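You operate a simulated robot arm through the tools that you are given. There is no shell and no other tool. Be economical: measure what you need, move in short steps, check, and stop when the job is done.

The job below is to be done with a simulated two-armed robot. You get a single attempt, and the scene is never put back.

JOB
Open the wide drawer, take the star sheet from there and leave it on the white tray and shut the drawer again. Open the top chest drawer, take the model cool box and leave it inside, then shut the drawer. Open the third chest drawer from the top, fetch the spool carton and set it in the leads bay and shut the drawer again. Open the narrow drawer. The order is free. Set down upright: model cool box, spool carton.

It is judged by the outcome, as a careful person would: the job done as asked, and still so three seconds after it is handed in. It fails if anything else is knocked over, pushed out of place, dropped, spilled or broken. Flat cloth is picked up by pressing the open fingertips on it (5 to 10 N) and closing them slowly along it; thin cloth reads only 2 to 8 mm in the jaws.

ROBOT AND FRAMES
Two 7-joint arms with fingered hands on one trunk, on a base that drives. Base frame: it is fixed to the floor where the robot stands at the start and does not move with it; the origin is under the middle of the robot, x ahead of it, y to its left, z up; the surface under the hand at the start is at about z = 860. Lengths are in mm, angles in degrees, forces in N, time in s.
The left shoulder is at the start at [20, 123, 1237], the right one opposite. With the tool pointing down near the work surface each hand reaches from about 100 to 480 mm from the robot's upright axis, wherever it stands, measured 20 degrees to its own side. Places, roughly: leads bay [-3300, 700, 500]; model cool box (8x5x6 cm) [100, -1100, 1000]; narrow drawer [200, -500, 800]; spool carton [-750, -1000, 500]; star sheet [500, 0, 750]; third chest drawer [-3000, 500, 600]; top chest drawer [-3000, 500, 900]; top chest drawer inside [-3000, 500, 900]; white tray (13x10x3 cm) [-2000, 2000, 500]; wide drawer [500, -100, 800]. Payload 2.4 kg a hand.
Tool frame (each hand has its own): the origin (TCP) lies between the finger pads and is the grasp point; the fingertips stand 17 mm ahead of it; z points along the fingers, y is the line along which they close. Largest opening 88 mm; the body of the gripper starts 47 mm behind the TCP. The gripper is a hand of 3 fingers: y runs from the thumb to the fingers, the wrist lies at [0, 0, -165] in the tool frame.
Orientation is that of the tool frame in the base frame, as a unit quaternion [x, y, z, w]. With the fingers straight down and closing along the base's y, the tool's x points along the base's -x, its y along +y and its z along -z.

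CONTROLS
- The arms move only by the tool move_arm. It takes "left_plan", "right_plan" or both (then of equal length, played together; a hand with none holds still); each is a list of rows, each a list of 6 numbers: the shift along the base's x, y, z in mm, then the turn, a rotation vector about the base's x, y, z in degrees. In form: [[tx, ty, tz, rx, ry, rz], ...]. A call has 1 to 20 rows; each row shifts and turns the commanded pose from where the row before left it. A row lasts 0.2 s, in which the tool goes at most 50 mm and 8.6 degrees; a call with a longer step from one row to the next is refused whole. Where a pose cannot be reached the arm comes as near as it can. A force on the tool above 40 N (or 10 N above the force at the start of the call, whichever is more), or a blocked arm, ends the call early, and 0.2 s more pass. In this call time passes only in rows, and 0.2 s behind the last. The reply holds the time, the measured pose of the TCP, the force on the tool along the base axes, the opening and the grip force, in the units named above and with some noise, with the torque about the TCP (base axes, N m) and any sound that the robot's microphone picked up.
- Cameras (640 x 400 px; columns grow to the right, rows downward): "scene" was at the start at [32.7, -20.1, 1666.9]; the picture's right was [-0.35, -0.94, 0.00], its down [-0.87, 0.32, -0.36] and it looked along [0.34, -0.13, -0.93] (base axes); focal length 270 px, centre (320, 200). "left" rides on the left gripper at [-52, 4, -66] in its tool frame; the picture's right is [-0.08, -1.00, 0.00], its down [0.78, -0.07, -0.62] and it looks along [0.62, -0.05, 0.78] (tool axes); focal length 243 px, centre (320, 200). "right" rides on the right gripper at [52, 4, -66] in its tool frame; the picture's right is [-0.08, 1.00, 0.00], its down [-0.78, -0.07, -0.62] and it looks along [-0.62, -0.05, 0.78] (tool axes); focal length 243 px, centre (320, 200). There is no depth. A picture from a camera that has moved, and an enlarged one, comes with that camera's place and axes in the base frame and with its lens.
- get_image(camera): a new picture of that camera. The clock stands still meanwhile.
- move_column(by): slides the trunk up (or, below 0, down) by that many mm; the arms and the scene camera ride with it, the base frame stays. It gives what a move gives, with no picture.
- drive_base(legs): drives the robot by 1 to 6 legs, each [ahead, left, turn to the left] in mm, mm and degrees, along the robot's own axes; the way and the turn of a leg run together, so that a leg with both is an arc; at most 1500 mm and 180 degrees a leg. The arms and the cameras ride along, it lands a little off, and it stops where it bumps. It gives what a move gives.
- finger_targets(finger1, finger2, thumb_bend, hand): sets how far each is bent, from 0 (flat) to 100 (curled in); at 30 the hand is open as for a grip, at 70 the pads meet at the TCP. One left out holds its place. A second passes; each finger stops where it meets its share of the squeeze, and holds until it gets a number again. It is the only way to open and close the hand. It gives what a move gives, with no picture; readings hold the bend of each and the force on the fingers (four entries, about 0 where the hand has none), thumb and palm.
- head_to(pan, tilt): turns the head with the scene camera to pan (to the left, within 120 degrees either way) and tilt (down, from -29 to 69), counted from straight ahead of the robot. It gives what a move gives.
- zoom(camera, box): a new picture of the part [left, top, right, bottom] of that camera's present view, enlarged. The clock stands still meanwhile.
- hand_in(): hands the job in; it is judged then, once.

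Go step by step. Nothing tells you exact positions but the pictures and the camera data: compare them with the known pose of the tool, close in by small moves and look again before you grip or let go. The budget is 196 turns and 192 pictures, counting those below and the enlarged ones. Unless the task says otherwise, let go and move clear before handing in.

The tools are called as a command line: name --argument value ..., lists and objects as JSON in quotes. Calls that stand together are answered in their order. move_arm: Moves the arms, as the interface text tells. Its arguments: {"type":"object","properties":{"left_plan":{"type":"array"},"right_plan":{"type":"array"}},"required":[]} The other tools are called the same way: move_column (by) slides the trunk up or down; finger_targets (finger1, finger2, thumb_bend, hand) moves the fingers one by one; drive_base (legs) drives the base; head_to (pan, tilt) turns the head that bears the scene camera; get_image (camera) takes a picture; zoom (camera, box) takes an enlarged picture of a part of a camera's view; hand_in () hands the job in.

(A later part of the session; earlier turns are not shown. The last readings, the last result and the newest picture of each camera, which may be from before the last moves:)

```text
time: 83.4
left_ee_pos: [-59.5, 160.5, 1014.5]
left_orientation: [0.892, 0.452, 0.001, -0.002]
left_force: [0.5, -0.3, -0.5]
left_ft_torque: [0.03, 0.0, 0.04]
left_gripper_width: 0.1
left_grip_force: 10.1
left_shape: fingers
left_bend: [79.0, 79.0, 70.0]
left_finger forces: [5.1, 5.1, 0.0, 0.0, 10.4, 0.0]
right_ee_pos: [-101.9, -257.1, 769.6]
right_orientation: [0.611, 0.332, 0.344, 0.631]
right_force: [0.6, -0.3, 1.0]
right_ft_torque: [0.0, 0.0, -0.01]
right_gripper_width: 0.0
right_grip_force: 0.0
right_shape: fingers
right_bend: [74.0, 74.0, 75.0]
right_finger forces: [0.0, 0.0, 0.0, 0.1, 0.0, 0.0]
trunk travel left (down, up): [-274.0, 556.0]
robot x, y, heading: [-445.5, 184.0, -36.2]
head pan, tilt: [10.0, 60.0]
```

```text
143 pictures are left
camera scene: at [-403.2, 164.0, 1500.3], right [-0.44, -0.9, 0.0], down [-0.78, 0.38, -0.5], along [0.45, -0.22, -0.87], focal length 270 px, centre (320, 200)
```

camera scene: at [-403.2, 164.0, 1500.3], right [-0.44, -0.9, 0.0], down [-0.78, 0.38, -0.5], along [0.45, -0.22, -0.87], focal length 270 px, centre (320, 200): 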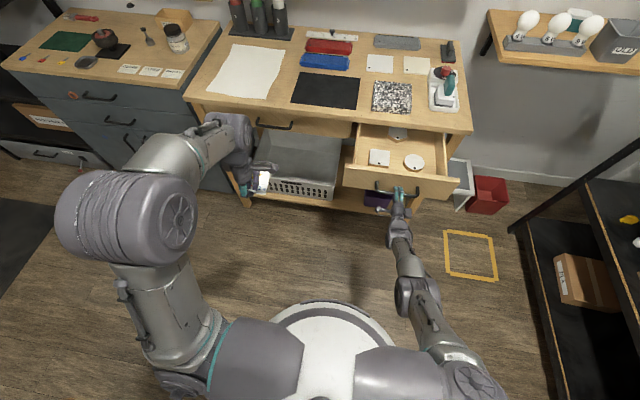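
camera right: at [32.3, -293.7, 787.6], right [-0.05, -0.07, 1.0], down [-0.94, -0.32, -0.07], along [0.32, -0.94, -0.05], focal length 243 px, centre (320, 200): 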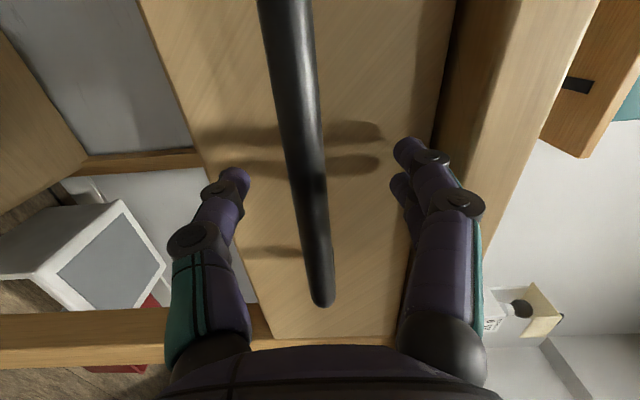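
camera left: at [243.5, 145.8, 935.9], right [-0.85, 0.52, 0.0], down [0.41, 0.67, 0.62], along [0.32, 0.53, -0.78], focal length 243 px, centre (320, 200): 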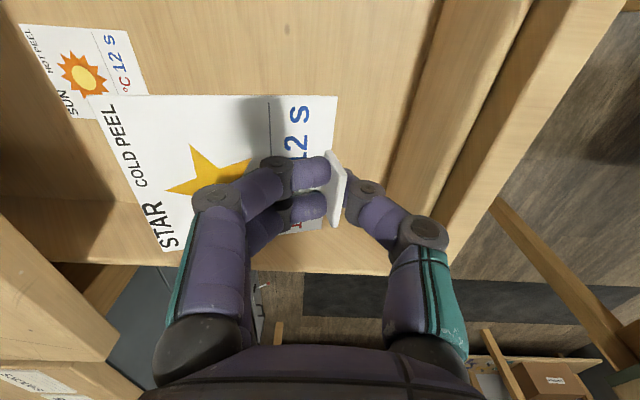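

drive_base --legs '[[-45, 0, 0]]'

finger_targets --hand "right" --finger1 30 --finger2 30 --thumb_bend 30

head_to --pan 120 --tilt 40

get_image --camera "scene"

get_image --camera "right"

```text
time: 84.3
left_ee_pos: [-97.3, 187.7, 1014.5]
left_orientation: [0.893, 0.451, 0.001, -0.002]
left_force: [-0.7, -1.0, -0.5]
left_ft_torque: [0.02, -0.03, 0.0]
left_gripper_width: 0.0
left_grip_force: 10.3
left_shape: fingers
left_bend: [79.0, 79.0, 70.0]
left_finger forces: [5.2, 5.0, 0.0, 0.0, 10.3, 0.0]
right_ee_pos: [-138.9, -230.4, 770.5]
right_orientation: [0.61, 0.332, 0.344, 0.632]
right_force: [0.0, 0.3, 0.0]
right_ft_torque: [0.01, 0.02, 0.0]
right_gripper_width: 0.0
right_grip_force: 0.1
right_shape: fingers
right_bend: [74.0, 74.0, 75.0]
right_finger forces: [0.0, 0.0, 0.0, 0.0, 0.0, 0.0]
trunk travel left (down, up): [-274.0, 556.0]
robot x, y, heading: [-483.0, 209.7, -36.3]
head pan, tilt: [10.0, 60.0]
```

```text
time: 85.3
left_ee_pos: [-96.6, 187.6, 1014.9]
left_orientation: [0.892, 0.452, 0.001, -0.002]
left_force: [0.0, 0.0, -0.3]
left_ft_torque: [0.0, 0.02, 0.0]
left_gripper_width: 0.0
left_grip_force: 10.4
left_shape: fingers
left_bend: [79.0, 79.0, 70.0]
left_finger forces: [5.2, 5.2, 0.0, 0.0, 10.3, 0.1]
right_ee_pos: [-137.7, -231.0, 769.6]
right_orientation: [0.611, 0.333, 0.342, 0.631]
right_force: [0.8, 0.5, -0.5]
right_ft_torque: [0.02, -0.01, 0.01]
right_gripper_width: 84.0
right_grip_force: 0.1
right_shape: fingers
right_bend: [30.0, 30.0, 30.0]
right_finger forces: [0.0, 0.1, 0.0, 0.0, 0.0, 0.0]
trunk travel left (down, up): [-274.0, 556.0]
robot x, y, heading: [-485.1, 208.6, -36.0]
head pan, tilt: [10.0, 60.0]
```

```text
time: 87.2
left_ee_pos: [-93.7, 187.3, 1015.0]
left_orientation: [0.892, 0.452, 0.0, -0.003]
left_force: [1.0, 0.3, -0.3]
left_ft_torque: [-0.02, -0.02, -0.01]
left_gripper_width: 0.0
left_grip_force: 10.4
left_shape: fingers
left_bend: [79.0, 79.0, 70.0]
left_finger forces: [5.2, 5.2, 0.0, 0.1, 10.3, 0.0]
right_ee_pos: [-138.8, -229.9, 769.3]
right_orientation: [0.611, 0.332, 0.343, 0.631]
right_force: [0.0, 0.6, 0.0]
right_ft_torque: [-0.01, 0.01, 0.01]
right_gripper_width: 84.2
right_grip_force: 0.0
right_shape: fingers
right_bend: [30.0, 30.0, 30.0]
right_finger forces: [0.0, 0.1, 0.0, 0.0, 0.1, 0.0]
trunk travel left (down, up): [-274.0, 556.0]
robot x, y, heading: [-481.8, 208.4, -36.1]
head pan, tilt: [120.0, 40.0]
```

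```text
142 pictures are left
camera scene: at [-489.4, 303.9, 1527.1], right [0.99, -0.11, 0.0], down [-0.07, -0.64, -0.77], along [0.08, 0.76, -0.64], focal length 270 px, centre (320, 200)
```

scene: 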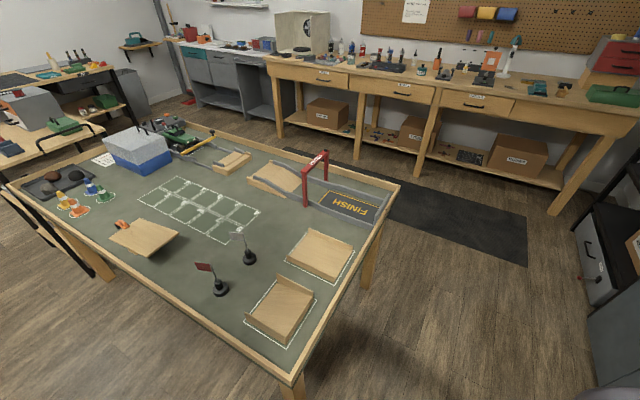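

```text
141 pictures are left
camera right: at [-164.1, -150.2, 773.4], right [-0.07, -0.05, 1.0], down [-0.94, -0.32, -0.09], along [0.32, -0.95, -0.03], focal length 243 px, centre (320, 200)
```

right: 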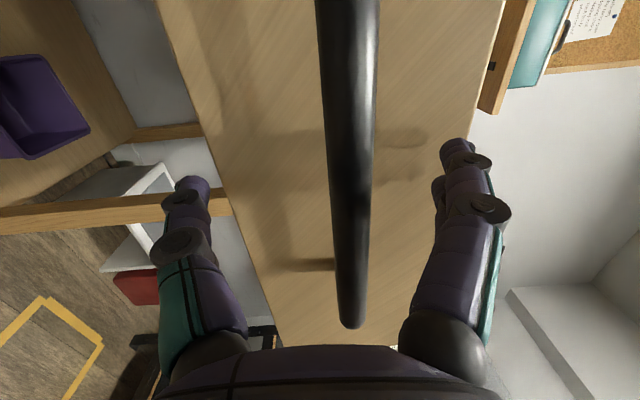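

The narrow drawer is open by about 240 mm. I'll back clear of its handle, raise the trunk, and go to the bracket shelf on the right for the cool box.

drive_base --legs '[[-42, 0, 0]]'

move_column --by 274

drive_base --legs '[[0, -500, 0], [400, 0, 0]]'

head_to --pan -10 --tilt 45

get_image --camera "scene"

```text
time: 88.1
left_ee_pos: [-130.1, 213.4, 1015.3]
left_orientation: [0.892, 0.453, 0.002, -0.001]
left_force: [0.7, -0.7, -0.1]
left_ft_torque: [-0.01, 0.01, -0.01]
left_gripper_width: 0.0
left_grip_force: 10.5
left_shape: fingers
left_bend: [79.0, 79.0, 70.0]
left_finger forces: [5.3, 5.1, 0.1, 0.0, 10.4, 0.0]
right_ee_pos: [-172.5, -204.5, 770.6]
right_orientation: [0.611, 0.333, 0.342, 0.631]
right_force: [-0.5, 0.1, 0.0]
right_ft_torque: [0.01, -0.02, 0.01]
right_gripper_width: 84.0
right_grip_force: 0.0
right_shape: fingers
right_bend: [30.0, 30.0, 30.0]
right_finger forces: [0.0, 0.0, 0.0, 0.1, 0.0, 0.1]
trunk travel left (down, up): [-274.0, 556.0]
robot x, y, heading: [-515.9, 233.0, -36.0]
head pan, tilt: [120.0, 40.0]
```

```text
time: 90.9
left_ee_pos: [-128.1, 210.8, 1288.8]
left_orientation: [0.892, 0.453, 0.001, -0.002]
left_force: [-0.1, -0.5, -0.2]
left_ft_torque: [0.0, 0.0, 0.0]
left_gripper_width: 0.0
left_grip_force: 10.5
left_shape: fingers
left_bend: [79.0, 79.0, 70.0]
left_finger forces: [5.2, 5.2, 0.0, 0.1, 10.3, 0.0]
right_ee_pos: [-172.2, -205.4, 1042.7]
right_orientation: [0.611, 0.332, 0.344, 0.631]
right_force: [0.7, -1.2, -0.5]
right_ft_torque: [0.02, 0.01, -0.01]
right_gripper_width: 84.1
right_grip_force: 0.0
right_shape: fingers
right_bend: [30.0, 30.0, 30.0]
right_finger forces: [0.0, 0.1, 0.0, 0.0, 0.1, 0.1]
trunk travel left (down, up): [-548.0, 282.0]
robot x, y, heading: [-516.6, 236.1, -35.9]
head pan, tilt: [120.0, 40.0]
```

```text
time: 95.8
left_ee_pos: [-97.1, -416.4, 1289.4]
left_orientation: [0.892, 0.453, 0.0, -0.003]
left_force: [0.3, -0.3, -0.6]
left_ft_torque: [-0.02, 0.03, 0.01]
left_gripper_width: 0.0
left_grip_force: 10.4
left_shape: fingers
left_bend: [79.0, 79.0, 70.0]
left_finger forces: [5.2, 5.1, 0.0, 0.0, 10.3, 0.0]
right_ee_pos: [-137.8, -832.5, 1043.9]
right_orientation: [0.611, 0.334, 0.344, 0.63]
right_force: [-1.0, 0.0, -0.4]
right_ft_torque: [-0.01, 0.01, 0.03]
right_gripper_width: 84.1
right_grip_force: 0.1
right_shape: fingers
right_bend: [30.0, 30.0, 30.0]
right_finger forces: [0.0, 0.0, 0.0, 0.1, 0.1, 0.0]
trunk travel left (down, up): [-548.0, 282.0]
robot x, y, heading: [-486.2, -395.9, -35.7]
head pan, tilt: [120.0, 40.0]
```

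```text
time: 98.0
left_ee_pos: [-97.6, -416.3, 1290.1]
left_orientation: [0.892, 0.453, 0.001, -0.002]
left_force: [0.6, 0.9, -0.1]
left_ft_torque: [0.01, 0.03, -0.02]
left_gripper_width: 0.2
left_grip_force: 10.8
left_shape: fingers
left_bend: [79.0, 79.0, 70.0]
left_finger forces: [5.2, 5.1, 0.0, 0.0, 10.2, 0.1]
right_ee_pos: [-139.6, -831.4, 1043.8]
right_orientation: [0.61, 0.334, 0.344, 0.63]
right_force: [0.0, -0.1, -1.1]
right_ft_torque: [-0.04, -0.01, 0.0]
right_gripper_width: 84.2
right_grip_force: 0.1
right_shape: fingers
right_bend: [30.0, 30.0, 30.0]
right_finger forces: [0.1, 0.1, 0.0, 0.1, 0.0, 0.0]
trunk travel left (down, up): [-548.0, 282.0]
robot x, y, heading: [-483.5, -396.5, -36.0]
head pan, tilt: [-10.0, 45.0]
```

```text
140 pictures are left
camera scene: at [-444.5, -442.0, 1793.8], right [-0.72, -0.7, 0.0], down [-0.49, 0.51, -0.71], along [0.49, -0.51, -0.71], focal length 270 px, centre (320, 200)
```

scene: 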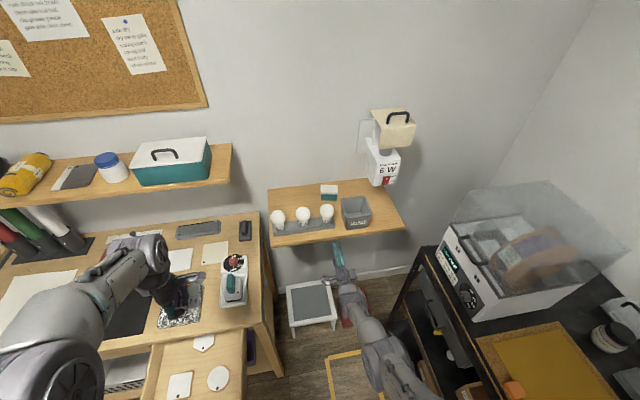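

The cool box is at about (120,-1080,1000), and a low stool stands in front of the shelf, so I'll reach with the right shoulder leading. First I'll bring the right hand back to tool-down.

move_arm --right_plan '[[-10, 7, 4, -1.01, 6.45, 4.62], [-10, 7, 4, -1.01, 6.45, 4.62], [-10, 7, 4, -1.01, 6.45, 4.62], [-10, 7, 4, -1.01, 6.45, 4.62], [-10, 7, 4, -1.01, 6.45, 4.62], [-10, 7, 4, -1.01, 6.45, 4.62], [-10, 7, 4, -1.01, 6.45, 4.62], [-10, 7, 4, -1.01, 6.45, 4.62], [-10, 7, 4, -1.01, 6.45, 4.62], [-10, 7, 4, -1.01, 6.45, 4.62], [-10, 7, 4, -1.01, 6.45, 4.62], [-10, 7, 4, -1.01, 6.45, 4.62], [-10, 7, 4, -1.01, 6.45, 4.62], [-10, 7, 4, -1.01, 6.45, 4.62], [-10, 7, 4, -1.01, 6.45, 4.62]]'

head_to --pan -20 --tilt 60

get_image --camera "scene"

```text
time: 101.2
left_ee_pos: [-97.9, -415.4, 1289.7]
left_orientation: [0.892, 0.452, 0.001, -0.003]
left_force: [0.3, 0.3, 0.8]
left_ft_torque: [-0.03, 0.03, -0.01]
left_gripper_width: 0.0
left_grip_force: 10.4
left_shape: fingers
left_bend: [79.0, 79.0, 70.0]
left_finger forces: [5.1, 5.1, 0.0, 0.1, 10.3, 0.0]
right_ee_pos: [-211.8, -787.7, 1037.7]
right_orientation: [0.31, 0.95, 0.024, -0.023]
right_force: [0.0, -0.7, 0.0]
right_ft_torque: [0.0, 0.02, -0.05]
right_gripper_width: 84.1
right_grip_force: 0.0
right_shape: fingers
right_bend: [30.0, 30.0, 30.0]
right_finger forces: [0.1, 0.0, 0.1, 0.0, 0.1, 0.0]
right hand out of reach, approached as far as the arm can: row 1, 2, 3, 4, 5, 6, 7, 8, 9, 10
trunk travel left (down, up): [-548.0, 282.0]
robot x, y, heading: [-481.5, -395.6, -36.1]
head pan, tilt: [-10.0, 45.0]
```

```text
time: 101.9
left_ee_pos: [-96.5, -414.8, 1289.9]
left_orientation: [0.891, 0.454, 0.001, -0.003]
left_force: [0.0, 0.5, -0.3]
left_ft_torque: [0.02, -0.02, 0.0]
left_gripper_width: 0.1
left_grip_force: 10.4
left_shape: fingers
left_bend: [79.0, 79.0, 70.0]
left_finger forces: [5.3, 5.1, 0.1, 0.1, 10.3, 0.0]
right_ee_pos: [-212.5, -788.2, 1039.1]
right_orientation: [0.31, 0.95, 0.025, -0.023]
right_force: [0.8, 0.1, 0.3]
right_ft_torque: [-0.03, -0.02, -0.02]
right_gripper_width: 84.1
right_grip_force: 0.1
right_shape: fingers
right_bend: [30.0, 30.0, 30.0]
right_finger forces: [0.1, 0.1, 0.0, 0.0, 0.0, 0.0]
trunk travel left (down, up): [-548.0, 282.0]
robot x, y, heading: [-483.6, -393.9, -36.0]
head pan, tilt: [-20.0, 60.0]
```

```text
139 pictures are left
camera scene: at [-463.6, -438.8, 1774.4], right [-0.83, -0.56, 0.0], down [-0.48, 0.72, -0.5], along [0.28, -0.41, -0.87], focal length 270 px, centre (320, 200)
```

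scene: 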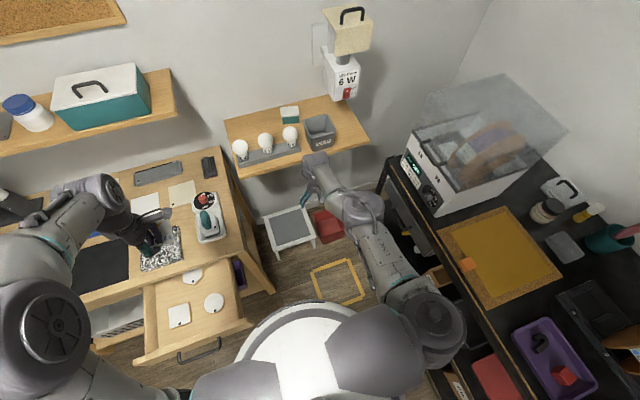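

move_column --by 150

move_arm --right_plan '[[-38, -9, 0, -2.0, -2.7, 0], [-38, -9, 0, 0, 0, 0], [-38, -9, 0, 0, 0, 0], [-38, -9, 0, 0, 0, 0], [-38, -9, 0, 0, 0, 0], [-38, -9, 0, 0, 0, 0], [-38, -9, 0, 0, 0, 0], [-38, -9, 0, 0, 0, 0]]'

drive_base --legs '[[0, 0, 60]]'

head_to --pan -60 --tilt 60

get_image --camera "scene"

```text
time: 103.7
left_ee_pos: [-96.0, -415.4, 1438.5]
left_orientation: [0.891, 0.454, 0.001, -0.003]
left_force: [-0.3, -0.3, -0.3]
left_ft_torque: [-0.03, 0.01, -0.01]
left_gripper_width: 0.1
left_grip_force: 10.4
left_shape: fingers
left_bend: [79.0, 79.0, 70.0]
left_finger forces: [5.2, 5.1, 0.0, 0.1, 10.3, 0.0]
right_ee_pos: [-212.4, -788.4, 1186.9]
right_orientation: [0.31, 0.95, 0.025, -0.023]
right_force: [-0.1, -1.0, -0.2]
right_ft_torque: [-0.01, 0.02, 0.0]
right_gripper_width: 84.2
right_grip_force: 0.2
right_shape: fingers
right_bend: [30.0, 30.0, 30.0]
right_finger forces: [0.0, 0.0, 0.1, 0.1, 0.0, 0.0]
trunk travel left (down, up): [-698.0, 132.0]
robot x, y, heading: [-486.0, -392.5, -35.7]
head pan, tilt: [-20.0, 60.0]
```

```text
time: 105.5
left_ee_pos: [-98.5, -414.5, 1439.4]
left_orientation: [0.891, 0.453, 0.001, -0.002]
left_force: [0.8, 0.2, -0.8]
left_ft_torque: [-0.01, 0.0, 0.0]
left_gripper_width: 0.0
left_grip_force: 10.4
left_shape: fingers
left_bend: [79.0, 79.0, 70.0]
left_finger forces: [5.3, 5.1, 0.0, 0.1, 10.5, 0.1]
right_ee_pos: [-435.0, -954.4, 1142.7]
right_orientation: [0.31, 0.951, 0.016, 0.004]
right_force: [0.3, 0.2, -0.6]
right_ft_torque: [0.02, -0.01, 0.03]
right_gripper_width: 84.1
right_grip_force: 0.0
right_shape: fingers
right_bend: [30.0, 30.0, 30.0]
right_finger forces: [0.0, 0.0, 0.0, 0.0, 0.0, 0.0]
right hand out of reach, approached as far as the arm can: row 1, 2, 3, 4, 5, 6, 7, 8
trunk travel left (down, up): [-698.0, 132.0]
robot x, y, heading: [-483.4, -392.7, -36.0]
head pan, tilt: [-20.0, 60.0]
```

```text
time: 108.5
left_ee_pos: [-269.7, -72.4, 1438.8]
left_orientation: [0.55, 0.835, 0.0, -0.003]
left_force: [-0.3, 0.0, 0.0]
left_ft_torque: [-0.02, -0.01, -0.02]
left_gripper_width: 0.0
left_grip_force: 9.9
left_shape: fingers
left_bend: [79.0, 79.0, 70.0]
left_finger forces: [5.0, 4.8, 0.0, 0.0, 9.8, 0.1]
right_ee_pos: [21.7, -635.4, 1144.6]
right_orientation: [-0.201, 0.979, 0.017, -0.004]
right_force: [0.5, -0.7, -0.2]
right_ft_torque: [0.02, 0.0, -0.01]
right_gripper_width: 84.5
right_grip_force: 0.1
right_shape: fingers
right_bend: [30.0, 30.0, 30.0]
right_finger forces: [0.0, 0.0, 0.0, 0.1, 0.0, 0.0]
trunk travel left (down, up): [-698.0, 132.0]
robot x, y, heading: [-483.9, -394.5, 23.5]
head pan, tilt: [-20.0, 60.0]
```

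```text
time: 109.6
left_ee_pos: [-270.5, -72.0, 1440.3]
left_orientation: [0.549, 0.836, 0.0, -0.003]
left_force: [-0.7, 0.7, 0.4]
left_ft_torque: [-0.02, 0.04, 0.02]
left_gripper_width: 0.1
left_grip_force: 10.2
left_shape: fingers
left_bend: [79.0, 79.0, 70.0]
left_finger forces: [4.9, 4.7, 0.0, 0.0, 9.8, 0.0]
right_ee_pos: [22.3, -634.4, 1143.2]
right_orientation: [-0.201, 0.979, 0.015, -0.003]
right_force: [-0.3, 0.0, -0.4]
right_ft_torque: [-0.01, -0.01, -0.01]
right_gripper_width: 84.1
right_grip_force: 0.0
right_shape: fingers
right_bend: [30.0, 30.0, 30.0]
right_finger forces: [0.0, 0.0, 0.0, 0.0, 0.0, 0.1]
trunk travel left (down, up): [-698.0, 132.0]
robot x, y, heading: [-485.8, -392.8, 23.6]
head pan, tilt: [-60.0, 60.0]
```

```text
138 pictures are left
camera scene: at [-449.5, -442.6, 1924.3], right [-0.6, -0.8, 0.0], down [-0.7, 0.52, -0.5], along [0.4, -0.3, -0.87], focal length 270 px, centre (320, 200)
```

scene: 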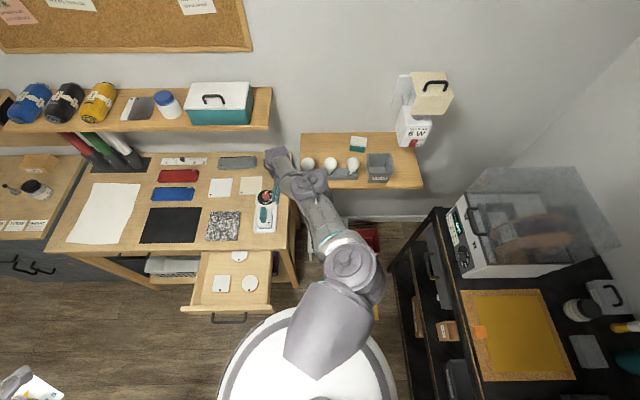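

move_arm --right_plan '[[-15, -20, 10, -0.25, -0.34, 7.7], [-15, -20, 10, -0.25, -0.34, 7.7], [-15, -20, 10, -0.25, -0.34, 7.7], [-15, -20, 10, -0.25, -0.34, 7.7]]'

drive_base --legs '[[45, -362, 0]]'

get_image --camera "scene"

get_image --camera "right"

```text
time: 110.6
left_ee_pos: [-268.7, -72.0, 1439.1]
left_orientation: [0.549, 0.836, -0.001, -0.002]
left_force: [-0.2, 0.1, 0.5]
left_ft_torque: [-0.01, 0.0, 0.01]
left_gripper_width: 0.0
left_grip_force: 9.1
left_shape: fingers
left_bend: [79.0, 79.0, 70.0]
left_finger forces: [4.8, 4.7, 0.1, 0.0, 9.8, 0.1]
right_ee_pos: [5.1, -729.6, 1167.2]
right_orientation: [-0.456, 0.89, 0.003, 0.002]
right_force: [-0.3, -0.3, -0.1]
right_ft_torque: [0.04, 0.0, 0.01]
right_gripper_width: 84.3
right_grip_force: 0.2
right_shape: fingers
right_bend: [30.0, 30.0, 30.0]
right_finger forces: [0.0, 0.1, 0.0, 0.0, 0.0, 0.0]
right hand out of reach, approached as far as the arm can: row 1, 2, 3, 4
trunk travel left (down, up): [-698.0, 132.0]
robot x, y, heading: [-484.0, -394.1, 23.3]
head pan, tilt: [-60.0, 60.0]
```

```text
time: 112.9
left_ee_pos: [-88.0, -381.6, 1439.1]
left_orientation: [0.55, 0.835, -0.001, -0.002]
left_force: [-0.4, 0.2, -0.1]
left_ft_torque: [-0.01, 0.01, -0.01]
left_gripper_width: 0.0
left_grip_force: 10.0
left_shape: fingers
left_bend: [79.0, 79.0, 70.0]
left_finger forces: [4.9, 4.8, 0.0, 0.0, 9.8, 0.1]
right_ee_pos: [187.7, -1039.4, 1166.8]
right_orientation: [-0.455, 0.891, 0.003, 0.001]
right_force: [-2.7, 4.1, 1.2]
right_ft_torque: [0.0, -0.01, 0.04]
right_gripper_width: 77.8
right_grip_force: 2.6
right_shape: fingers
right_bend: [30.0, 30.0, 33.0]
right_finger forces: [0.0, 0.0, 0.0, 0.0, 4.8, 0.1]
trunk travel left (down, up): [-698.0, 132.0]
robot x, y, heading: [-298.2, -701.4, 23.2]
head pan, tilt: [-60.0, 60.0]
```

```text
137 pictures are left
camera scene: at [-267.7, -752.6, 1924.4], right [-0.6, -0.8, 0.0], down [-0.69, 0.52, -0.5], along [0.4, -0.3, -0.87], focal length 270 px, centre (320, 200)
```

scene: 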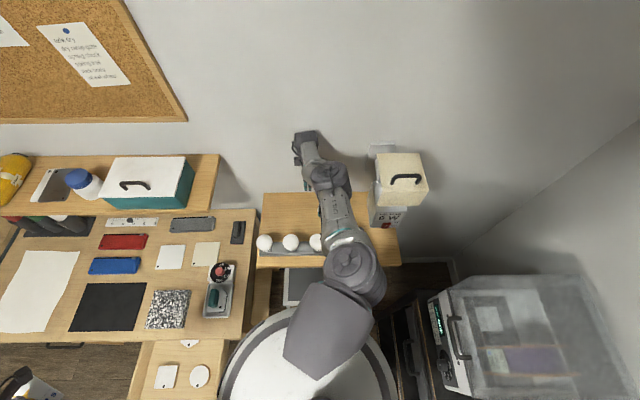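

```text
136 pictures are left
camera right: at [154.3, -1077.9, 1233.8], right [-0.76, 0.65, 0.01], down [0.51, 0.59, 0.63], along [0.41, 0.48, -0.78], focal length 243 px, centre (320, 200)
```

right: 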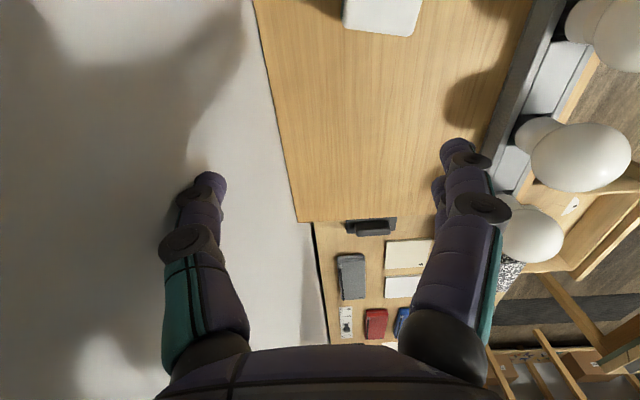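

The thumb is touching the wall lightly, so I'll back off from it and shift right over the box.

move_arm --right_plan '[[-24, 18, 0, 0, 0, 0], [-10, 7, 0, 0, 0, 0], [-20, -28, 0, 0, 0, 0], [-20, -28, 0, 0, 0, 0]]'

get_image --camera "right"

get_image --camera "scene"

```text
time: 113.9
left_ee_pos: [-87.6, -380.8, 1438.8]
left_orientation: [0.549, 0.836, -0.001, -0.002]
left_force: [0.3, -1.0, -1.1]
left_ft_torque: [0.02, -0.03, 0.01]
left_gripper_width: 0.0
left_grip_force: 10.0
left_shape: fingers
left_bend: [79.0, 79.0, 70.0]
left_finger forces: [4.9, 4.8, 0.0, 0.0, 9.9, 0.0]
right_ee_pos: [153.5, -1089.6, 1152.7]
right_orientation: [-0.455, 0.89, 0.004, 0.0]
right_force: [-2.9, 4.0, 0.2]
right_ft_torque: [0.05, 0.04, 0.07]
right_gripper_width: 75.1
right_grip_force: 3.3
right_shape: fingers
right_bend: [30.0, 30.0, 34.0]
right_finger forces: [0.0, 0.0, 0.0, 0.0, 5.7, 0.1]
right hand out of reach, approached as far as the arm can: row 1, 2, 3, 4
trunk travel left (down, up): [-698.0, 132.0]
robot x, y, heading: [-302.4, -705.0, 23.3]
head pan, tilt: [-60.0, 60.0]
```

```text
135 pictures are left
camera right: at [120.8, -1129.3, 1219.9], right [-0.76, 0.65, 0.01], down [0.51, 0.59, 0.63], along [0.4, 0.48, -0.78], focal length 243 px, centre (320, 200)
```

right: 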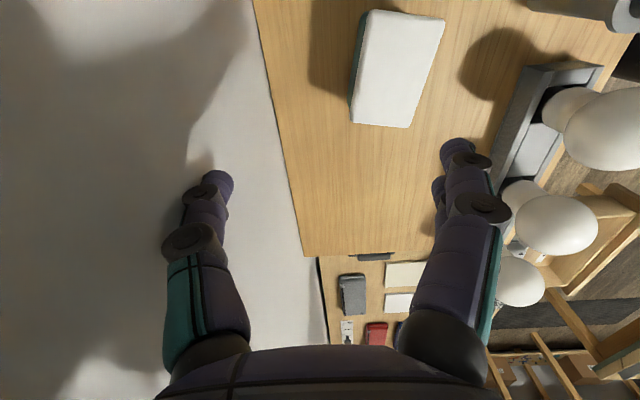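

```text
134 pictures are left
camera scene: at [-268.3, -752.0, 1924.4], right [-0.6, -0.8, 0.0], down [-0.69, 0.52, -0.5], along [0.4, -0.3, -0.87], focal length 270 px, centre (320, 200)
```

scene: 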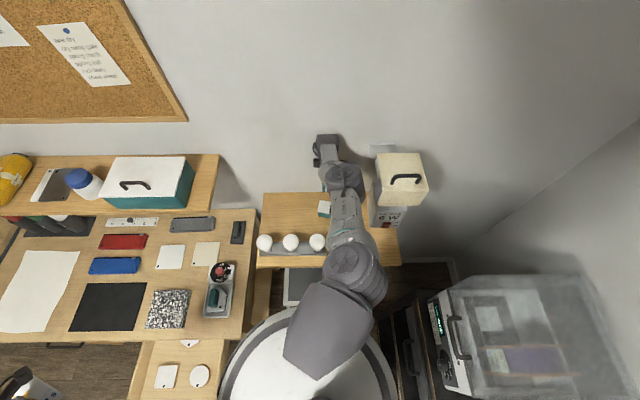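

move_arm --right_plan '[[0, 0, -30, 0, 0, 0], [0, 0, -30, 0, 0, 0]]'

```text
time: 114.5
left_ee_pos: [-87.4, -381.3, 1439.0]
left_orientation: [0.55, 0.835, -0.001, -0.002]
left_force: [0.1, 0.4, -0.5]
left_ft_torque: [0.02, -0.02, 0.01]
left_gripper_width: 0.0
left_grip_force: 9.8
left_shape: fingers
left_bend: [79.0, 79.0, 70.0]
left_finger forces: [4.9, 4.8, 0.0, 0.0, 9.8, 0.0]
right_ee_pos: [138.1, -1077.0, 1110.2]
right_orientation: [-0.455, 0.89, 0.005, 0.001]
right_force: [0.1, 0.1, -0.5]
right_ft_torque: [-0.04, -0.01, 0.04]
right_gripper_width: 84.0
right_grip_force: 0.1
right_shape: fingers
right_bend: [30.0, 30.0, 30.0]
right_finger forces: [0.0, 0.0, 0.0, 0.1, 0.0, 0.0]
right hand out of reach, approached as far as the arm can: row 1, 2
trunk travel left (down, up): [-698.0, 132.0]
robot x, y, heading: [-303.4, -707.7, 23.6]
head pan, tilt: [-60.0, 60.0]
```

move_arm --right_plan '[[-12, 9, 0, 0, 0, 0], [-12, 9, 0, 0, 0, 0]]'

```text
time: 115.1
left_ee_pos: [-86.2, -381.0, 1439.4]
left_orientation: [0.55, 0.835, -0.001, -0.003]
left_force: [-0.4, 0.5, -0.6]
left_ft_torque: [0.01, 0.01, 0.0]
left_gripper_width: 0.1
left_grip_force: 9.7
left_shape: fingers
left_bend: [79.0, 79.0, 70.0]
left_finger forces: [4.9, 4.8, 0.0, 0.0, 9.8, 0.0]
right_ee_pos: [133.9, -1072.9, 1097.2]
right_orientation: [-0.454, 0.891, 0.004, 0.0]
right_force: [-0.5, 0.7, -0.7]
right_ft_torque: [-0.01, -0.03, 0.01]
right_gripper_width: 84.2
right_grip_force: 0.0
right_shape: fingers
right_bend: [30.0, 30.0, 30.0]
right_finger forces: [0.0, 0.0, 0.1, 0.0, 0.0, 0.1]
right hand out of reach, approached as far as the arm can: row 1, 2
trunk travel left (down, up): [-698.0, 132.0]
robot x, y, heading: [-300.9, -702.2, 23.4]
head pan, tilt: [-60.0, 60.0]
```

The arm is fully stretched, so I'll use the base and trunk for the fine positioning.

drive_base --legs '[[-28, 22, 0]]'

get_image --camera "right"

zoom --camera "scene" --box '[240, 140, 420, 280]'

```text
time: 115.9
left_ee_pos: [-120.8, -374.1, 1439.7]
left_orientation: [0.55, 0.835, 0.0, -0.002]
left_force: [0.2, -0.4, 0.2]
left_ft_torque: [0.01, -0.01, -0.02]
left_gripper_width: 0.0
left_grip_force: 9.5
left_shape: fingers
left_bend: [79.0, 79.0, 70.0]
left_finger forces: [5.0, 4.8, 0.0, 0.0, 9.7, 0.0]
right_ee_pos: [100.6, -1064.9, 1095.7]
right_orientation: [-0.454, 0.891, 0.004, 0.001]
right_force: [-0.3, -0.5, 0.0]
right_ft_torque: [0.01, 0.03, 0.0]
right_gripper_width: 84.1
right_grip_force: 0.2
right_shape: fingers
right_bend: [30.0, 30.0, 30.0]
right_finger forces: [0.0, 0.0, 0.0, 0.0, 0.0, 0.0]
trunk travel left (down, up): [-698.0, 132.0]
robot x, y, heading: [-337.5, -696.2, 23.6]
head pan, tilt: [-60.0, 60.0]
```

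```text
133 pictures are left
camera right: at [68.3, -1102.8, 1162.5], right [-0.76, 0.65, 0.01], down [0.51, 0.59, 0.62], along [0.4, 0.48, -0.78], focal length 243 px, centre (320, 200)
```

right: 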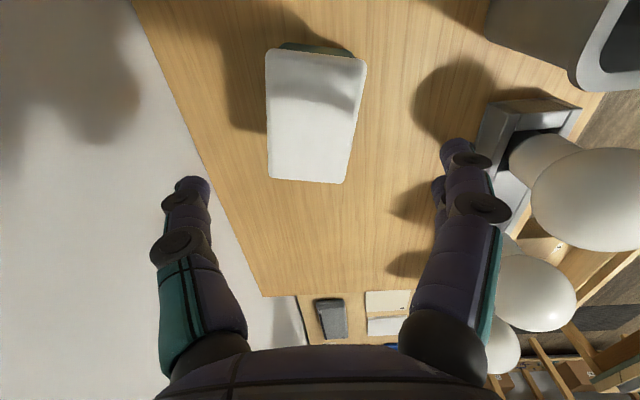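

```text
2.86 times, centred on (330, 210) of scene
camera zoom: at [-299.8, -744.3, 1924.2], right [-0.6, -0.8, 0.0], down [-0.7, 0.52, -0.5], along [0.4, -0.3, -0.87], focal length 770 px, centre (291, 171)
```

zoom: 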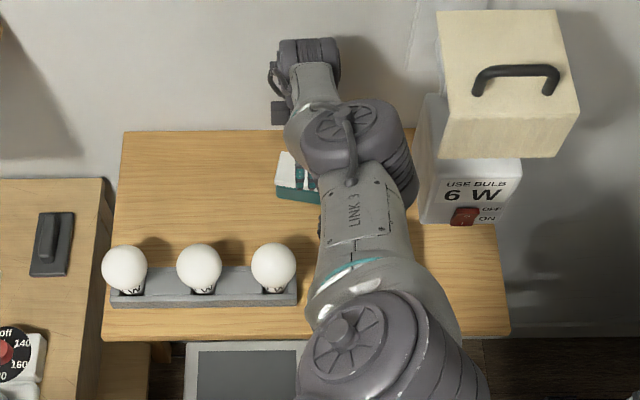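

The box is centred at about (105.6,-1065.4), its top is at about z=1018, and it is yawed by about 9.5°. I'll align the hand's yaw.

move_arm --right_plan '[[0, 0, 0, 0, 0, -4.8], [0, 0, 0, 0, 0, -4.8]]'

get_image --camera "right"

```text
time: 116.5
left_ee_pos: [-122.5, -373.1, 1440.2]
left_orientation: [0.55, 0.835, -0.001, -0.001]
left_force: [0.0, 0.0, 0.3]
left_ft_torque: [-0.03, -0.02, 0.0]
left_gripper_width: 0.0
left_grip_force: 9.7
left_shape: fingers
left_bend: [79.0, 79.0, 70.0]
left_finger forces: [4.9, 4.8, 0.0, 0.0, 9.8, 0.0]
right_ee_pos: [101.7, -1062.5, 1097.0]
right_orientation: [-0.378, 0.926, 0.003, 0.002]
right_force: [-0.6, 0.4, -0.4]
right_ft_torque: [0.02, 0.0, 0.02]
right_gripper_width: 83.8
right_grip_force: 0.0
right_shape: fingers
right_bend: [30.0, 30.0, 30.0]
right_finger forces: [0.0, 0.1, 0.0, 0.1, 0.0, 0.0]
trunk travel left (down, up): [-698.0, 132.0]
robot x, y, heading: [-338.9, -698.4, 23.4]
head pan, tilt: [-60.0, 60.0]
```

```text
131 pictures are left
camera right: at [60.7, -1095.7, 1163.5], right [-0.64, 0.77, 0.01], down [0.6, 0.49, 0.63], along [0.48, 0.4, -0.78], focal length 243 px, centre (320, 200)
```

right: 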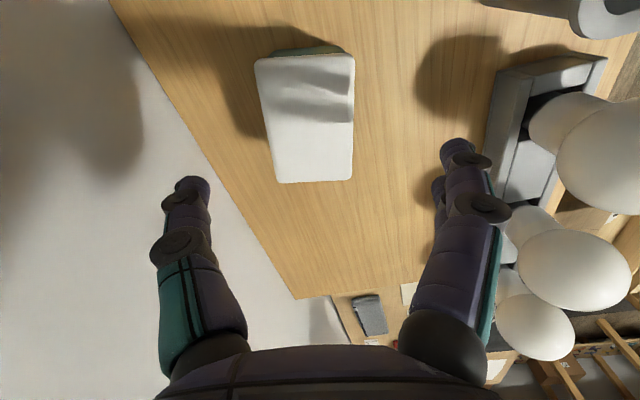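

move_arm --right_plan '[[2, -2, -10, 0, 0, 0], [2, -2, -20, 0, 0, 0]]'

get_image --camera "right"

```text
time: 117.1
left_ee_pos: [-121.0, -373.1, 1439.7]
left_orientation: [0.55, 0.835, -0.001, -0.002]
left_force: [-0.4, -0.8, -0.2]
left_ft_torque: [-0.01, 0.02, -0.01]
left_gripper_width: 0.0
left_grip_force: 9.5
left_shape: fingers
left_bend: [79.0, 79.0, 70.0]
left_finger forces: [4.9, 4.8, 0.1, 0.0, 9.7, 0.0]
right_ee_pos: [92.6, -1058.2, 1080.3]
right_orientation: [-0.378, 0.926, 0.003, 0.001]
right_force: [0.0, -0.8, 1.0]
right_ft_torque: [0.02, -0.01, 0.04]
right_gripper_width: 84.0
right_grip_force: 0.1
right_shape: fingers
right_bend: [30.0, 30.0, 30.0]
right_finger forces: [0.0, 0.0, 0.0, 0.0, 0.0, 0.1]
right hand out of reach, approached as far as the arm can: row 1, 2
trunk travel left (down, up): [-698.0, 132.0]
robot x, y, heading: [-334.5, -694.7, 23.3]
head pan, tilt: [-60.0, 60.0]
```

```text
130 pictures are left
camera right: at [53.0, -1091.9, 1147.4], right [-0.64, 0.77, 0.01], down [0.6, 0.49, 0.63], along [0.48, 0.4, -0.78], focal length 243 px, centre (320, 200)
```

right: 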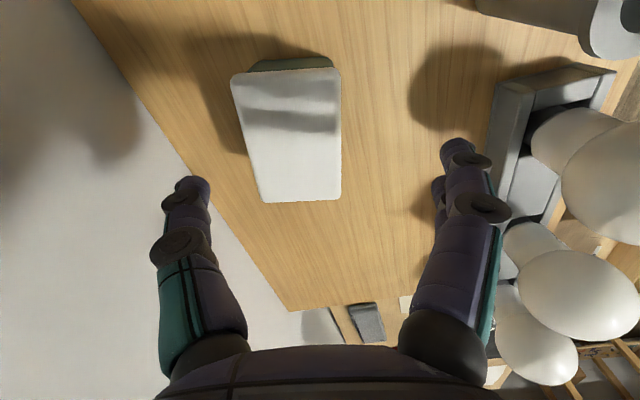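

drive_base --legs '[[9, -13, 0]]'

move_column --by -30

get_image --camera "right"

```text
time: 117.9
left_ee_pos: [-108.5, -380.2, 1440.0]
left_orientation: [0.549, 0.836, 0.0, -0.001]
left_force: [-0.7, 0.2, -0.1]
left_ft_torque: [-0.01, -0.02, 0.01]
left_gripper_width: 0.0
left_grip_force: 9.7
left_shape: fingers
left_bend: [79.0, 79.0, 70.0]
left_finger forces: [4.8, 4.8, 0.0, 0.0, 9.8, 0.0]
right_ee_pos: [104.9, -1067.6, 1080.6]
right_orientation: [-0.378, 0.926, 0.004, 0.002]
right_force: [0.3, -0.1, 0.2]
right_ft_torque: [0.0, 0.01, 0.0]
right_gripper_width: 84.2
right_grip_force: 0.0
right_shape: fingers
right_bend: [30.0, 30.0, 30.0]
right_finger forces: [0.0, 0.0, 0.0, 0.0, 0.0, 0.0]
trunk travel left (down, up): [-698.0, 132.0]
robot x, y, heading: [-321.1, -699.4, 23.4]
head pan, tilt: [-60.0, 60.0]
```

```text
time: 118.7
left_ee_pos: [-108.2, -381.5, 1409.6]
left_orientation: [0.55, 0.835, -0.001, -0.002]
left_force: [-0.5, 0.3, -0.9]
left_ft_torque: [0.01, -0.01, -0.01]
left_gripper_width: 0.0
left_grip_force: 9.6
left_shape: fingers
left_bend: [79.0, 79.0, 70.0]
left_finger forces: [4.9, 4.8, 0.1, 0.0, 9.8, 0.0]
right_ee_pos: [106.5, -1067.1, 1051.5]
right_orientation: [-0.378, 0.926, 0.005, 0.001]
right_force: [-0.7, -0.3, 0.5]
right_ft_torque: [-0.01, 0.0, -0.02]
right_gripper_width: 84.1
right_grip_force: 0.0
right_shape: fingers
right_bend: [30.0, 30.0, 30.0]
right_finger forces: [0.0, 0.0, 0.0, 0.0, 0.1, 0.1]
trunk travel left (down, up): [-668.0, 162.0]
robot x, y, heading: [-323.1, -706.7, 23.3]
head pan, tilt: [-60.0, 60.0]
```

```text
129 pictures are left
camera right: at [67.0, -1100.5, 1117.1], right [-0.64, 0.77, 0.01], down [0.6, 0.49, 0.62], along [0.48, 0.4, -0.78], focal length 243 px, centre (320, 200)
```

right: 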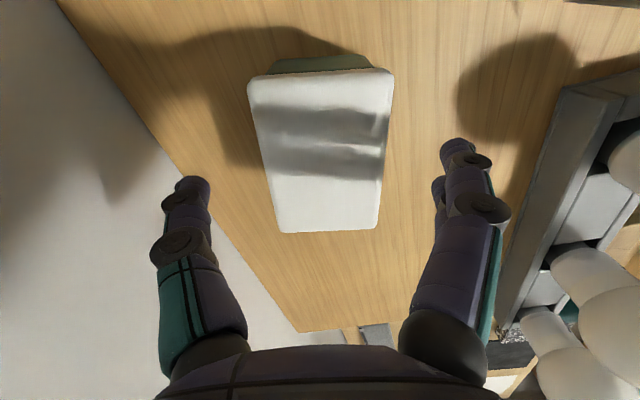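

move_column --by -55

get_image --camera "right"

```text
time: 119.6
left_ee_pos: [-107.2, -380.2, 1355.0]
left_orientation: [0.55, 0.835, -0.001, -0.002]
left_force: [0.8, -0.3, -0.4]
left_ft_torque: [0.01, 0.02, -0.02]
left_gripper_width: 0.1
left_grip_force: 9.1
left_shape: fingers
left_bend: [79.0, 79.0, 70.0]
left_finger forces: [4.9, 4.7, 0.0, 0.0, 9.8, 0.0]
right_ee_pos: [104.8, -1067.6, 997.2]
right_orientation: [-0.378, 0.926, 0.003, 0.002]
right_force: [-1.4, 1.7, 17.9]
right_ft_torque: [-0.05, -0.02, -0.01]
right_gripper_width: 88.5
right_grip_force: 9.8
right_shape: fingers
right_bend: [30.0, 30.0, 30.0]
right_finger forces: [6.5, 4.9, 0.0, 0.0, 8.8, 0.0]
trunk travel left (down, up): [-613.0, 217.0]
robot x, y, heading: [-320.2, -704.7, 23.4]
head pan, tilt: [-60.0, 60.0]
```

```text
128 pictures are left
camera right: at [66.4, -1100.0, 1063.2], right [-0.64, 0.77, 0.01], down [0.6, 0.49, 0.63], along [0.48, 0.4, -0.78], focal length 243 px, centre (320, 200)
```

right: 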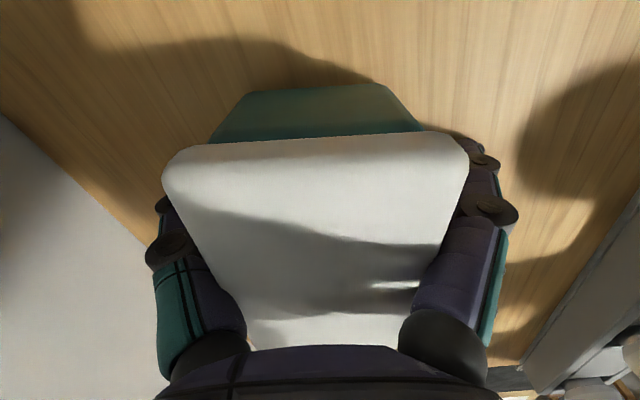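

move_column --by 6

finger_targets --hand "right" --finger1 60 --finger2 60 --thumb_bend 60

get_image --camera "right"

```text
time: 120.2
left_ee_pos: [-107.3, -380.8, 1361.2]
left_orientation: [0.549, 0.836, -0.001, -0.002]
left_force: [0.5, 0.2, 0.3]
left_ft_torque: [-0.01, 0.0, 0.02]
left_gripper_width: 0.0
left_grip_force: 9.4
left_shape: fingers
left_bend: [79.0, 79.0, 70.0]
left_finger forces: [4.9, 4.8, 0.0, 0.0, 9.9, 0.0]
right_ee_pos: [105.0, -1066.5, 1001.7]
right_orientation: [-0.379, 0.926, 0.004, 0.0]
right_force: [0.0, -0.5, -0.6]
right_ft_torque: [-0.01, 0.0, -0.01]
right_gripper_width: 84.9
right_grip_force: 0.6
right_shape: fingers
right_bend: [30.0, 30.0, 30.0]
right_finger forces: [0.0, 0.0, 0.0, 0.0, 0.1, 0.1]
trunk travel left (down, up): [-619.0, 211.0]
robot x, y, heading: [-323.7, -703.0, 23.4]
head pan, tilt: [-60.0, 60.0]
```

```text
time: 121.2
left_ee_pos: [-108.9, -380.4, 1360.3]
left_orientation: [0.55, 0.835, -0.001, -0.002]
left_force: [0.1, -0.4, -0.4]
left_ft_torque: [-0.01, -0.01, 0.01]
left_gripper_width: 0.0
left_grip_force: 9.6
left_shape: fingers
left_bend: [79.0, 79.0, 70.0]
left_finger forces: [5.0, 4.7, 0.0, 0.1, 9.8, 0.0]
right_ee_pos: [104.6, -1067.2, 1001.8]
right_orientation: [-0.378, 0.926, 0.004, 0.001]
right_force: [-1.4, 1.0, 7.5]
right_ft_torque: [0.03, 0.02, -0.05]
right_gripper_width: 41.2
right_grip_force: 20.1
right_shape: fingers
right_bend: [55.0, 55.0, 57.0]
right_finger forces: [11.3, 10.2, 0.1, 0.0, 19.3, 0.0]
trunk travel left (down, up): [-619.0, 211.0]
robot x, y, heading: [-326.0, -705.0, 23.4]
head pan, tilt: [-60.0, 60.0]
```

```text
127 pictures are left
camera right: at [66.2, -1099.8, 1068.8], right [-0.64, 0.77, 0.01], down [0.6, 0.49, 0.63], along [0.48, 0.4, -0.78], focal length 243 px, centre (320, 200)
```

right: 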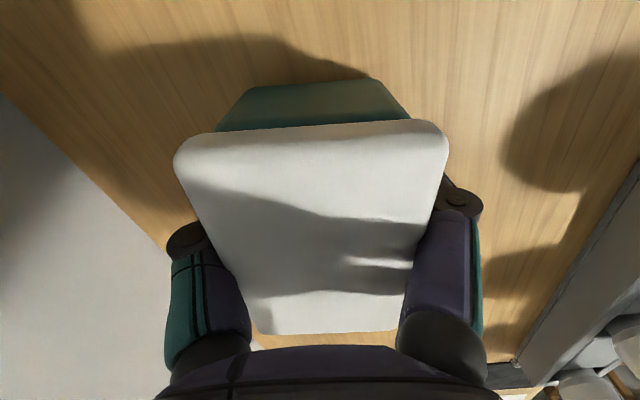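

Cool box gripped at 20 N. Lifting and moving away from the shelf.

move_column --by 200

get_image --camera "right"

drive_base --legs '[[-178, 301, 0]]'

head_to --pan 120 --tilt 25

get_image --camera "scene"

```text
time: 123.3
left_ee_pos: [-106.8, -379.9, 1559.6]
left_orientation: [0.55, 0.835, 0.0, -0.003]
left_force: [-0.4, 1.1, -0.3]
left_ft_torque: [0.01, 0.0, 0.01]
left_gripper_width: 0.0
left_grip_force: 9.8
left_shape: fingers
left_bend: [79.0, 79.0, 70.0]
left_finger forces: [4.9, 4.8, 0.1, 0.0, 9.8, 0.1]
right_ee_pos: [105.8, -1066.5, 1200.9]
right_orientation: [-0.377, 0.926, 0.005, 0.001]
right_force: [0.5, -0.4, -0.1]
right_ft_torque: [0.01, -0.02, 0.0]
right_gripper_width: 41.3
right_grip_force: 18.0
right_shape: fingers
right_bend: [55.0, 54.0, 56.0]
right_finger forces: [9.5, 8.6, 0.0, 0.0, 18.0, 0.0]
trunk travel left (down, up): [-819.0, 11.0]
robot x, y, heading: [-322.0, -706.4, 23.4]
head pan, tilt: [-60.0, 60.0]
```

```text
126 pictures are left
camera right: at [66.8, -1100.3, 1268.2], right [-0.64, 0.77, 0.01], down [0.6, 0.49, 0.62], along [0.48, 0.4, -0.78], focal length 243 px, centre (320, 200)
```

right: 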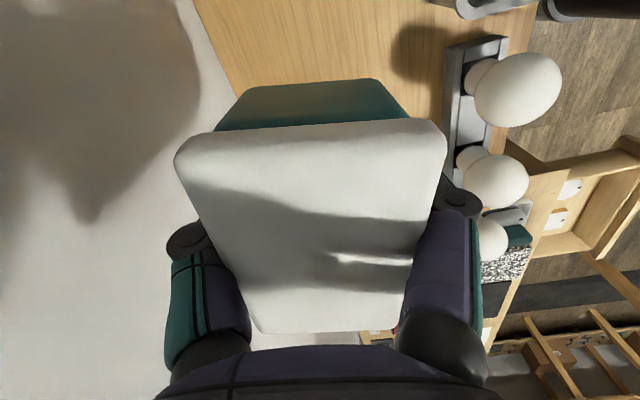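

```text
time: 125.6
left_ee_pos: [-395.2, -175.1, 1560.4]
left_orientation: [0.549, 0.836, 0.0, -0.002]
left_force: [-0.5, -0.2, -0.3]
left_ft_torque: [-0.03, 0.01, 0.0]
left_gripper_width: 0.0
left_grip_force: 9.6
left_shape: fingers
left_bend: [79.0, 79.0, 70.0]
left_finger forces: [4.9, 4.8, 0.0, 0.0, 9.8, 0.1]
right_ee_pos: [-179.9, -859.6, 1201.5]
right_orientation: [-0.379, 0.925, 0.005, 0.001]
right_force: [0.1, -0.7, -0.3]
right_ft_torque: [0.05, 0.02, 0.02]
right_gripper_width: 41.4
right_grip_force: 17.4
right_shape: fingers
right_bend: [55.0, 54.0, 56.0]
right_finger forces: [9.4, 8.6, 0.0, 0.0, 18.0, 0.0]
trunk travel left (down, up): [-819.0, 11.0]
robot x, y, heading: [-611.1, -493.0, 23.2]
head pan, tilt: [-60.0, 60.0]
```

```text
time: 128.3
left_ee_pos: [-395.5, -173.5, 1559.9]
left_orientation: [0.548, 0.836, 0.0, -0.002]
left_force: [0.0, 1.4, 1.3]
left_ft_torque: [-0.02, 0.0, -0.03]
left_gripper_width: 0.2
left_grip_force: 9.4
left_shape: fingers
left_bend: [79.0, 79.0, 70.0]
left_finger forces: [5.0, 4.7, 0.0, 0.1, 9.8, 0.1]
right_ee_pos: [-180.5, -860.4, 1201.4]
right_orientation: [-0.379, 0.925, 0.003, 0.001]
right_force: [0.0, -0.4, -0.4]
right_ft_torque: [0.04, 0.01, 0.0]
right_gripper_width: 41.3
right_grip_force: 17.6
right_shape: fingers
right_bend: [55.0, 54.0, 56.0]
right_finger forces: [9.4, 8.5, 0.0, 0.0, 18.0, 0.0]
trunk travel left (down, up): [-819.0, 11.0]
robot x, y, heading: [-609.1, -494.9, 23.3]
head pan, tilt: [120.0, 25.0]
```

```text
125 pictures are left
camera scene: at [-701.9, -450.7, 2095.4], right [0.6, 0.8, 0.0], down [0.34, -0.25, -0.91], along [-0.73, 0.54, -0.42], focal length 270 px, centre (320, 200)
```

scene: 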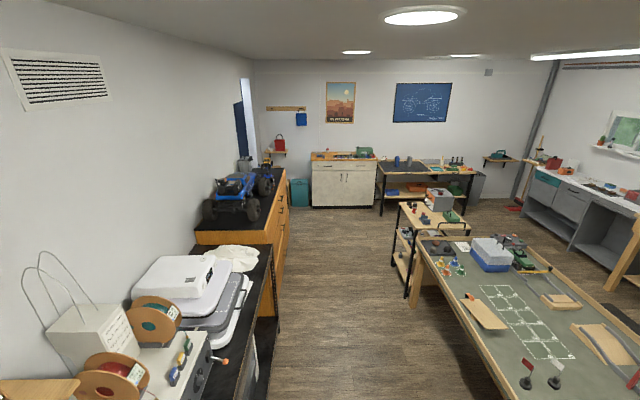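

zoom --camera "scene" --box '[370, 170, 500, 310]'

zoom --camera "scene" --box '[180, 140, 320, 300]'

```text
2.86 times, centred on (435, 240) of scene
camera zoom: at [-701.9, -450.7, 2095.4], right [0.6, 0.8, 0.0], down [0.34, -0.25, -0.91], along [-0.73, 0.54, -0.42], focal length 770 px, centre (-9, 86)
```

zoom: 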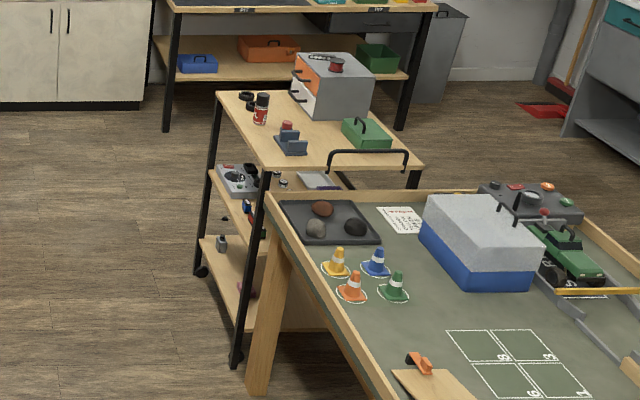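

```text
2.50 times, centred on (250, 220) of scene
camera zoom: at [-701.9, -450.7, 2095.4], right [0.6, 0.8, 0.0], down [0.34, -0.25, -0.91], along [-0.73, 0.54, -0.42], focal length 674 px, centre (495, 150)
```

zoom: 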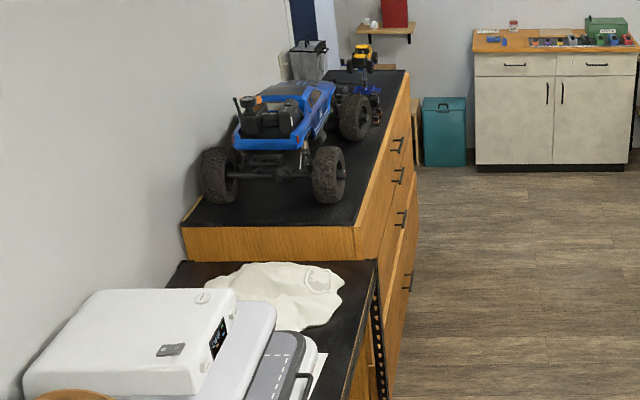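

The trolley beyond the game table (u≈-2450..-2930, v≈120..640) should hold the white tray on its middle tier. I'll drive down the aisle facing it.

drive_base --legs '[[0, 0, 30.6], [300, 0, 0], [0, 1250, 0], [0, 1150, 0]]'

head_to --pan 0 --tilt 40

get_image --camera "scene"

```text
time: 143.3
left_ee_pos: [-2374.4, 1552.6, 1561.3]
left_orientation: [0.313, 0.95, -0.001, -0.003]
left_force: [-0.2, -0.2, 0.0]
left_ft_torque: [-0.01, 0.01, 0.01]
left_gripper_width: 0.3
left_grip_force: 9.7
left_shape: fingers
left_bend: [79.0, 79.0, 70.0]
left_finger forces: [4.9, 4.8, 0.1, 0.1, 9.7, 0.1]
right_ee_pos: [-1844.5, 1067.2, 1201.4]
right_orientation: [-0.606, 0.796, 0.004, 0.0]
right_force: [0.6, 1.1, 0.1]
right_ft_torque: [0.02, 0.0, 0.02]
right_gripper_width: 41.3
right_grip_force: 17.4
right_shape: fingers
right_bend: [55.0, 54.0, 56.0]
right_finger forces: [8.8, 8.1, 0.1, 0.1, 17.3, 0.0]
trunk travel left (down, up): [-819.0, 11.0]
robot x, y, heading: [-2398.0, 1163.1, 53.6]
head pan, tilt: [120.0, 25.0]
```

```text
time: 145.3
left_ee_pos: [-2373.8, 1553.2, 1560.9]
left_orientation: [0.314, 0.949, -0.002, -0.003]
left_force: [0.3, -0.1, 0.0]
left_ft_torque: [-0.04, -0.04, -0.01]
left_gripper_width: 0.0
left_grip_force: 9.7
left_shape: fingers
left_bend: [79.0, 79.0, 70.0]
left_finger forces: [4.9, 4.7, 0.0, 0.0, 9.7, 0.1]
right_ee_pos: [-1843.8, 1067.1, 1202.3]
right_orientation: [-0.606, 0.795, 0.005, 0.0]
right_force: [-0.1, -0.2, -0.2]
right_ft_torque: [0.01, 0.0, 0.01]
right_gripper_width: 41.1
right_grip_force: 16.9
right_shape: fingers
right_bend: [55.0, 54.0, 56.0]
right_finger forces: [8.7, 8.1, 0.0, 0.1, 17.3, 0.1]
trunk travel left (down, up): [-819.0, 11.0]
robot x, y, heading: [-2398.0, 1166.0, 53.6]
head pan, tilt: [0.0, 40.0]
```

```text
122 pictures are left
camera scene: at [-2359.3, 1217.1, 2072.1], right [0.8, -0.59, 0.0], down [-0.38, -0.52, -0.77], along [0.45, 0.62, -0.64], focal length 270 px, centre (320, 200)
```

scene: 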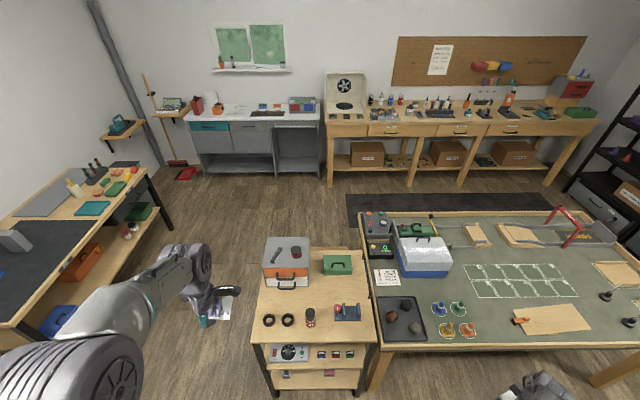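

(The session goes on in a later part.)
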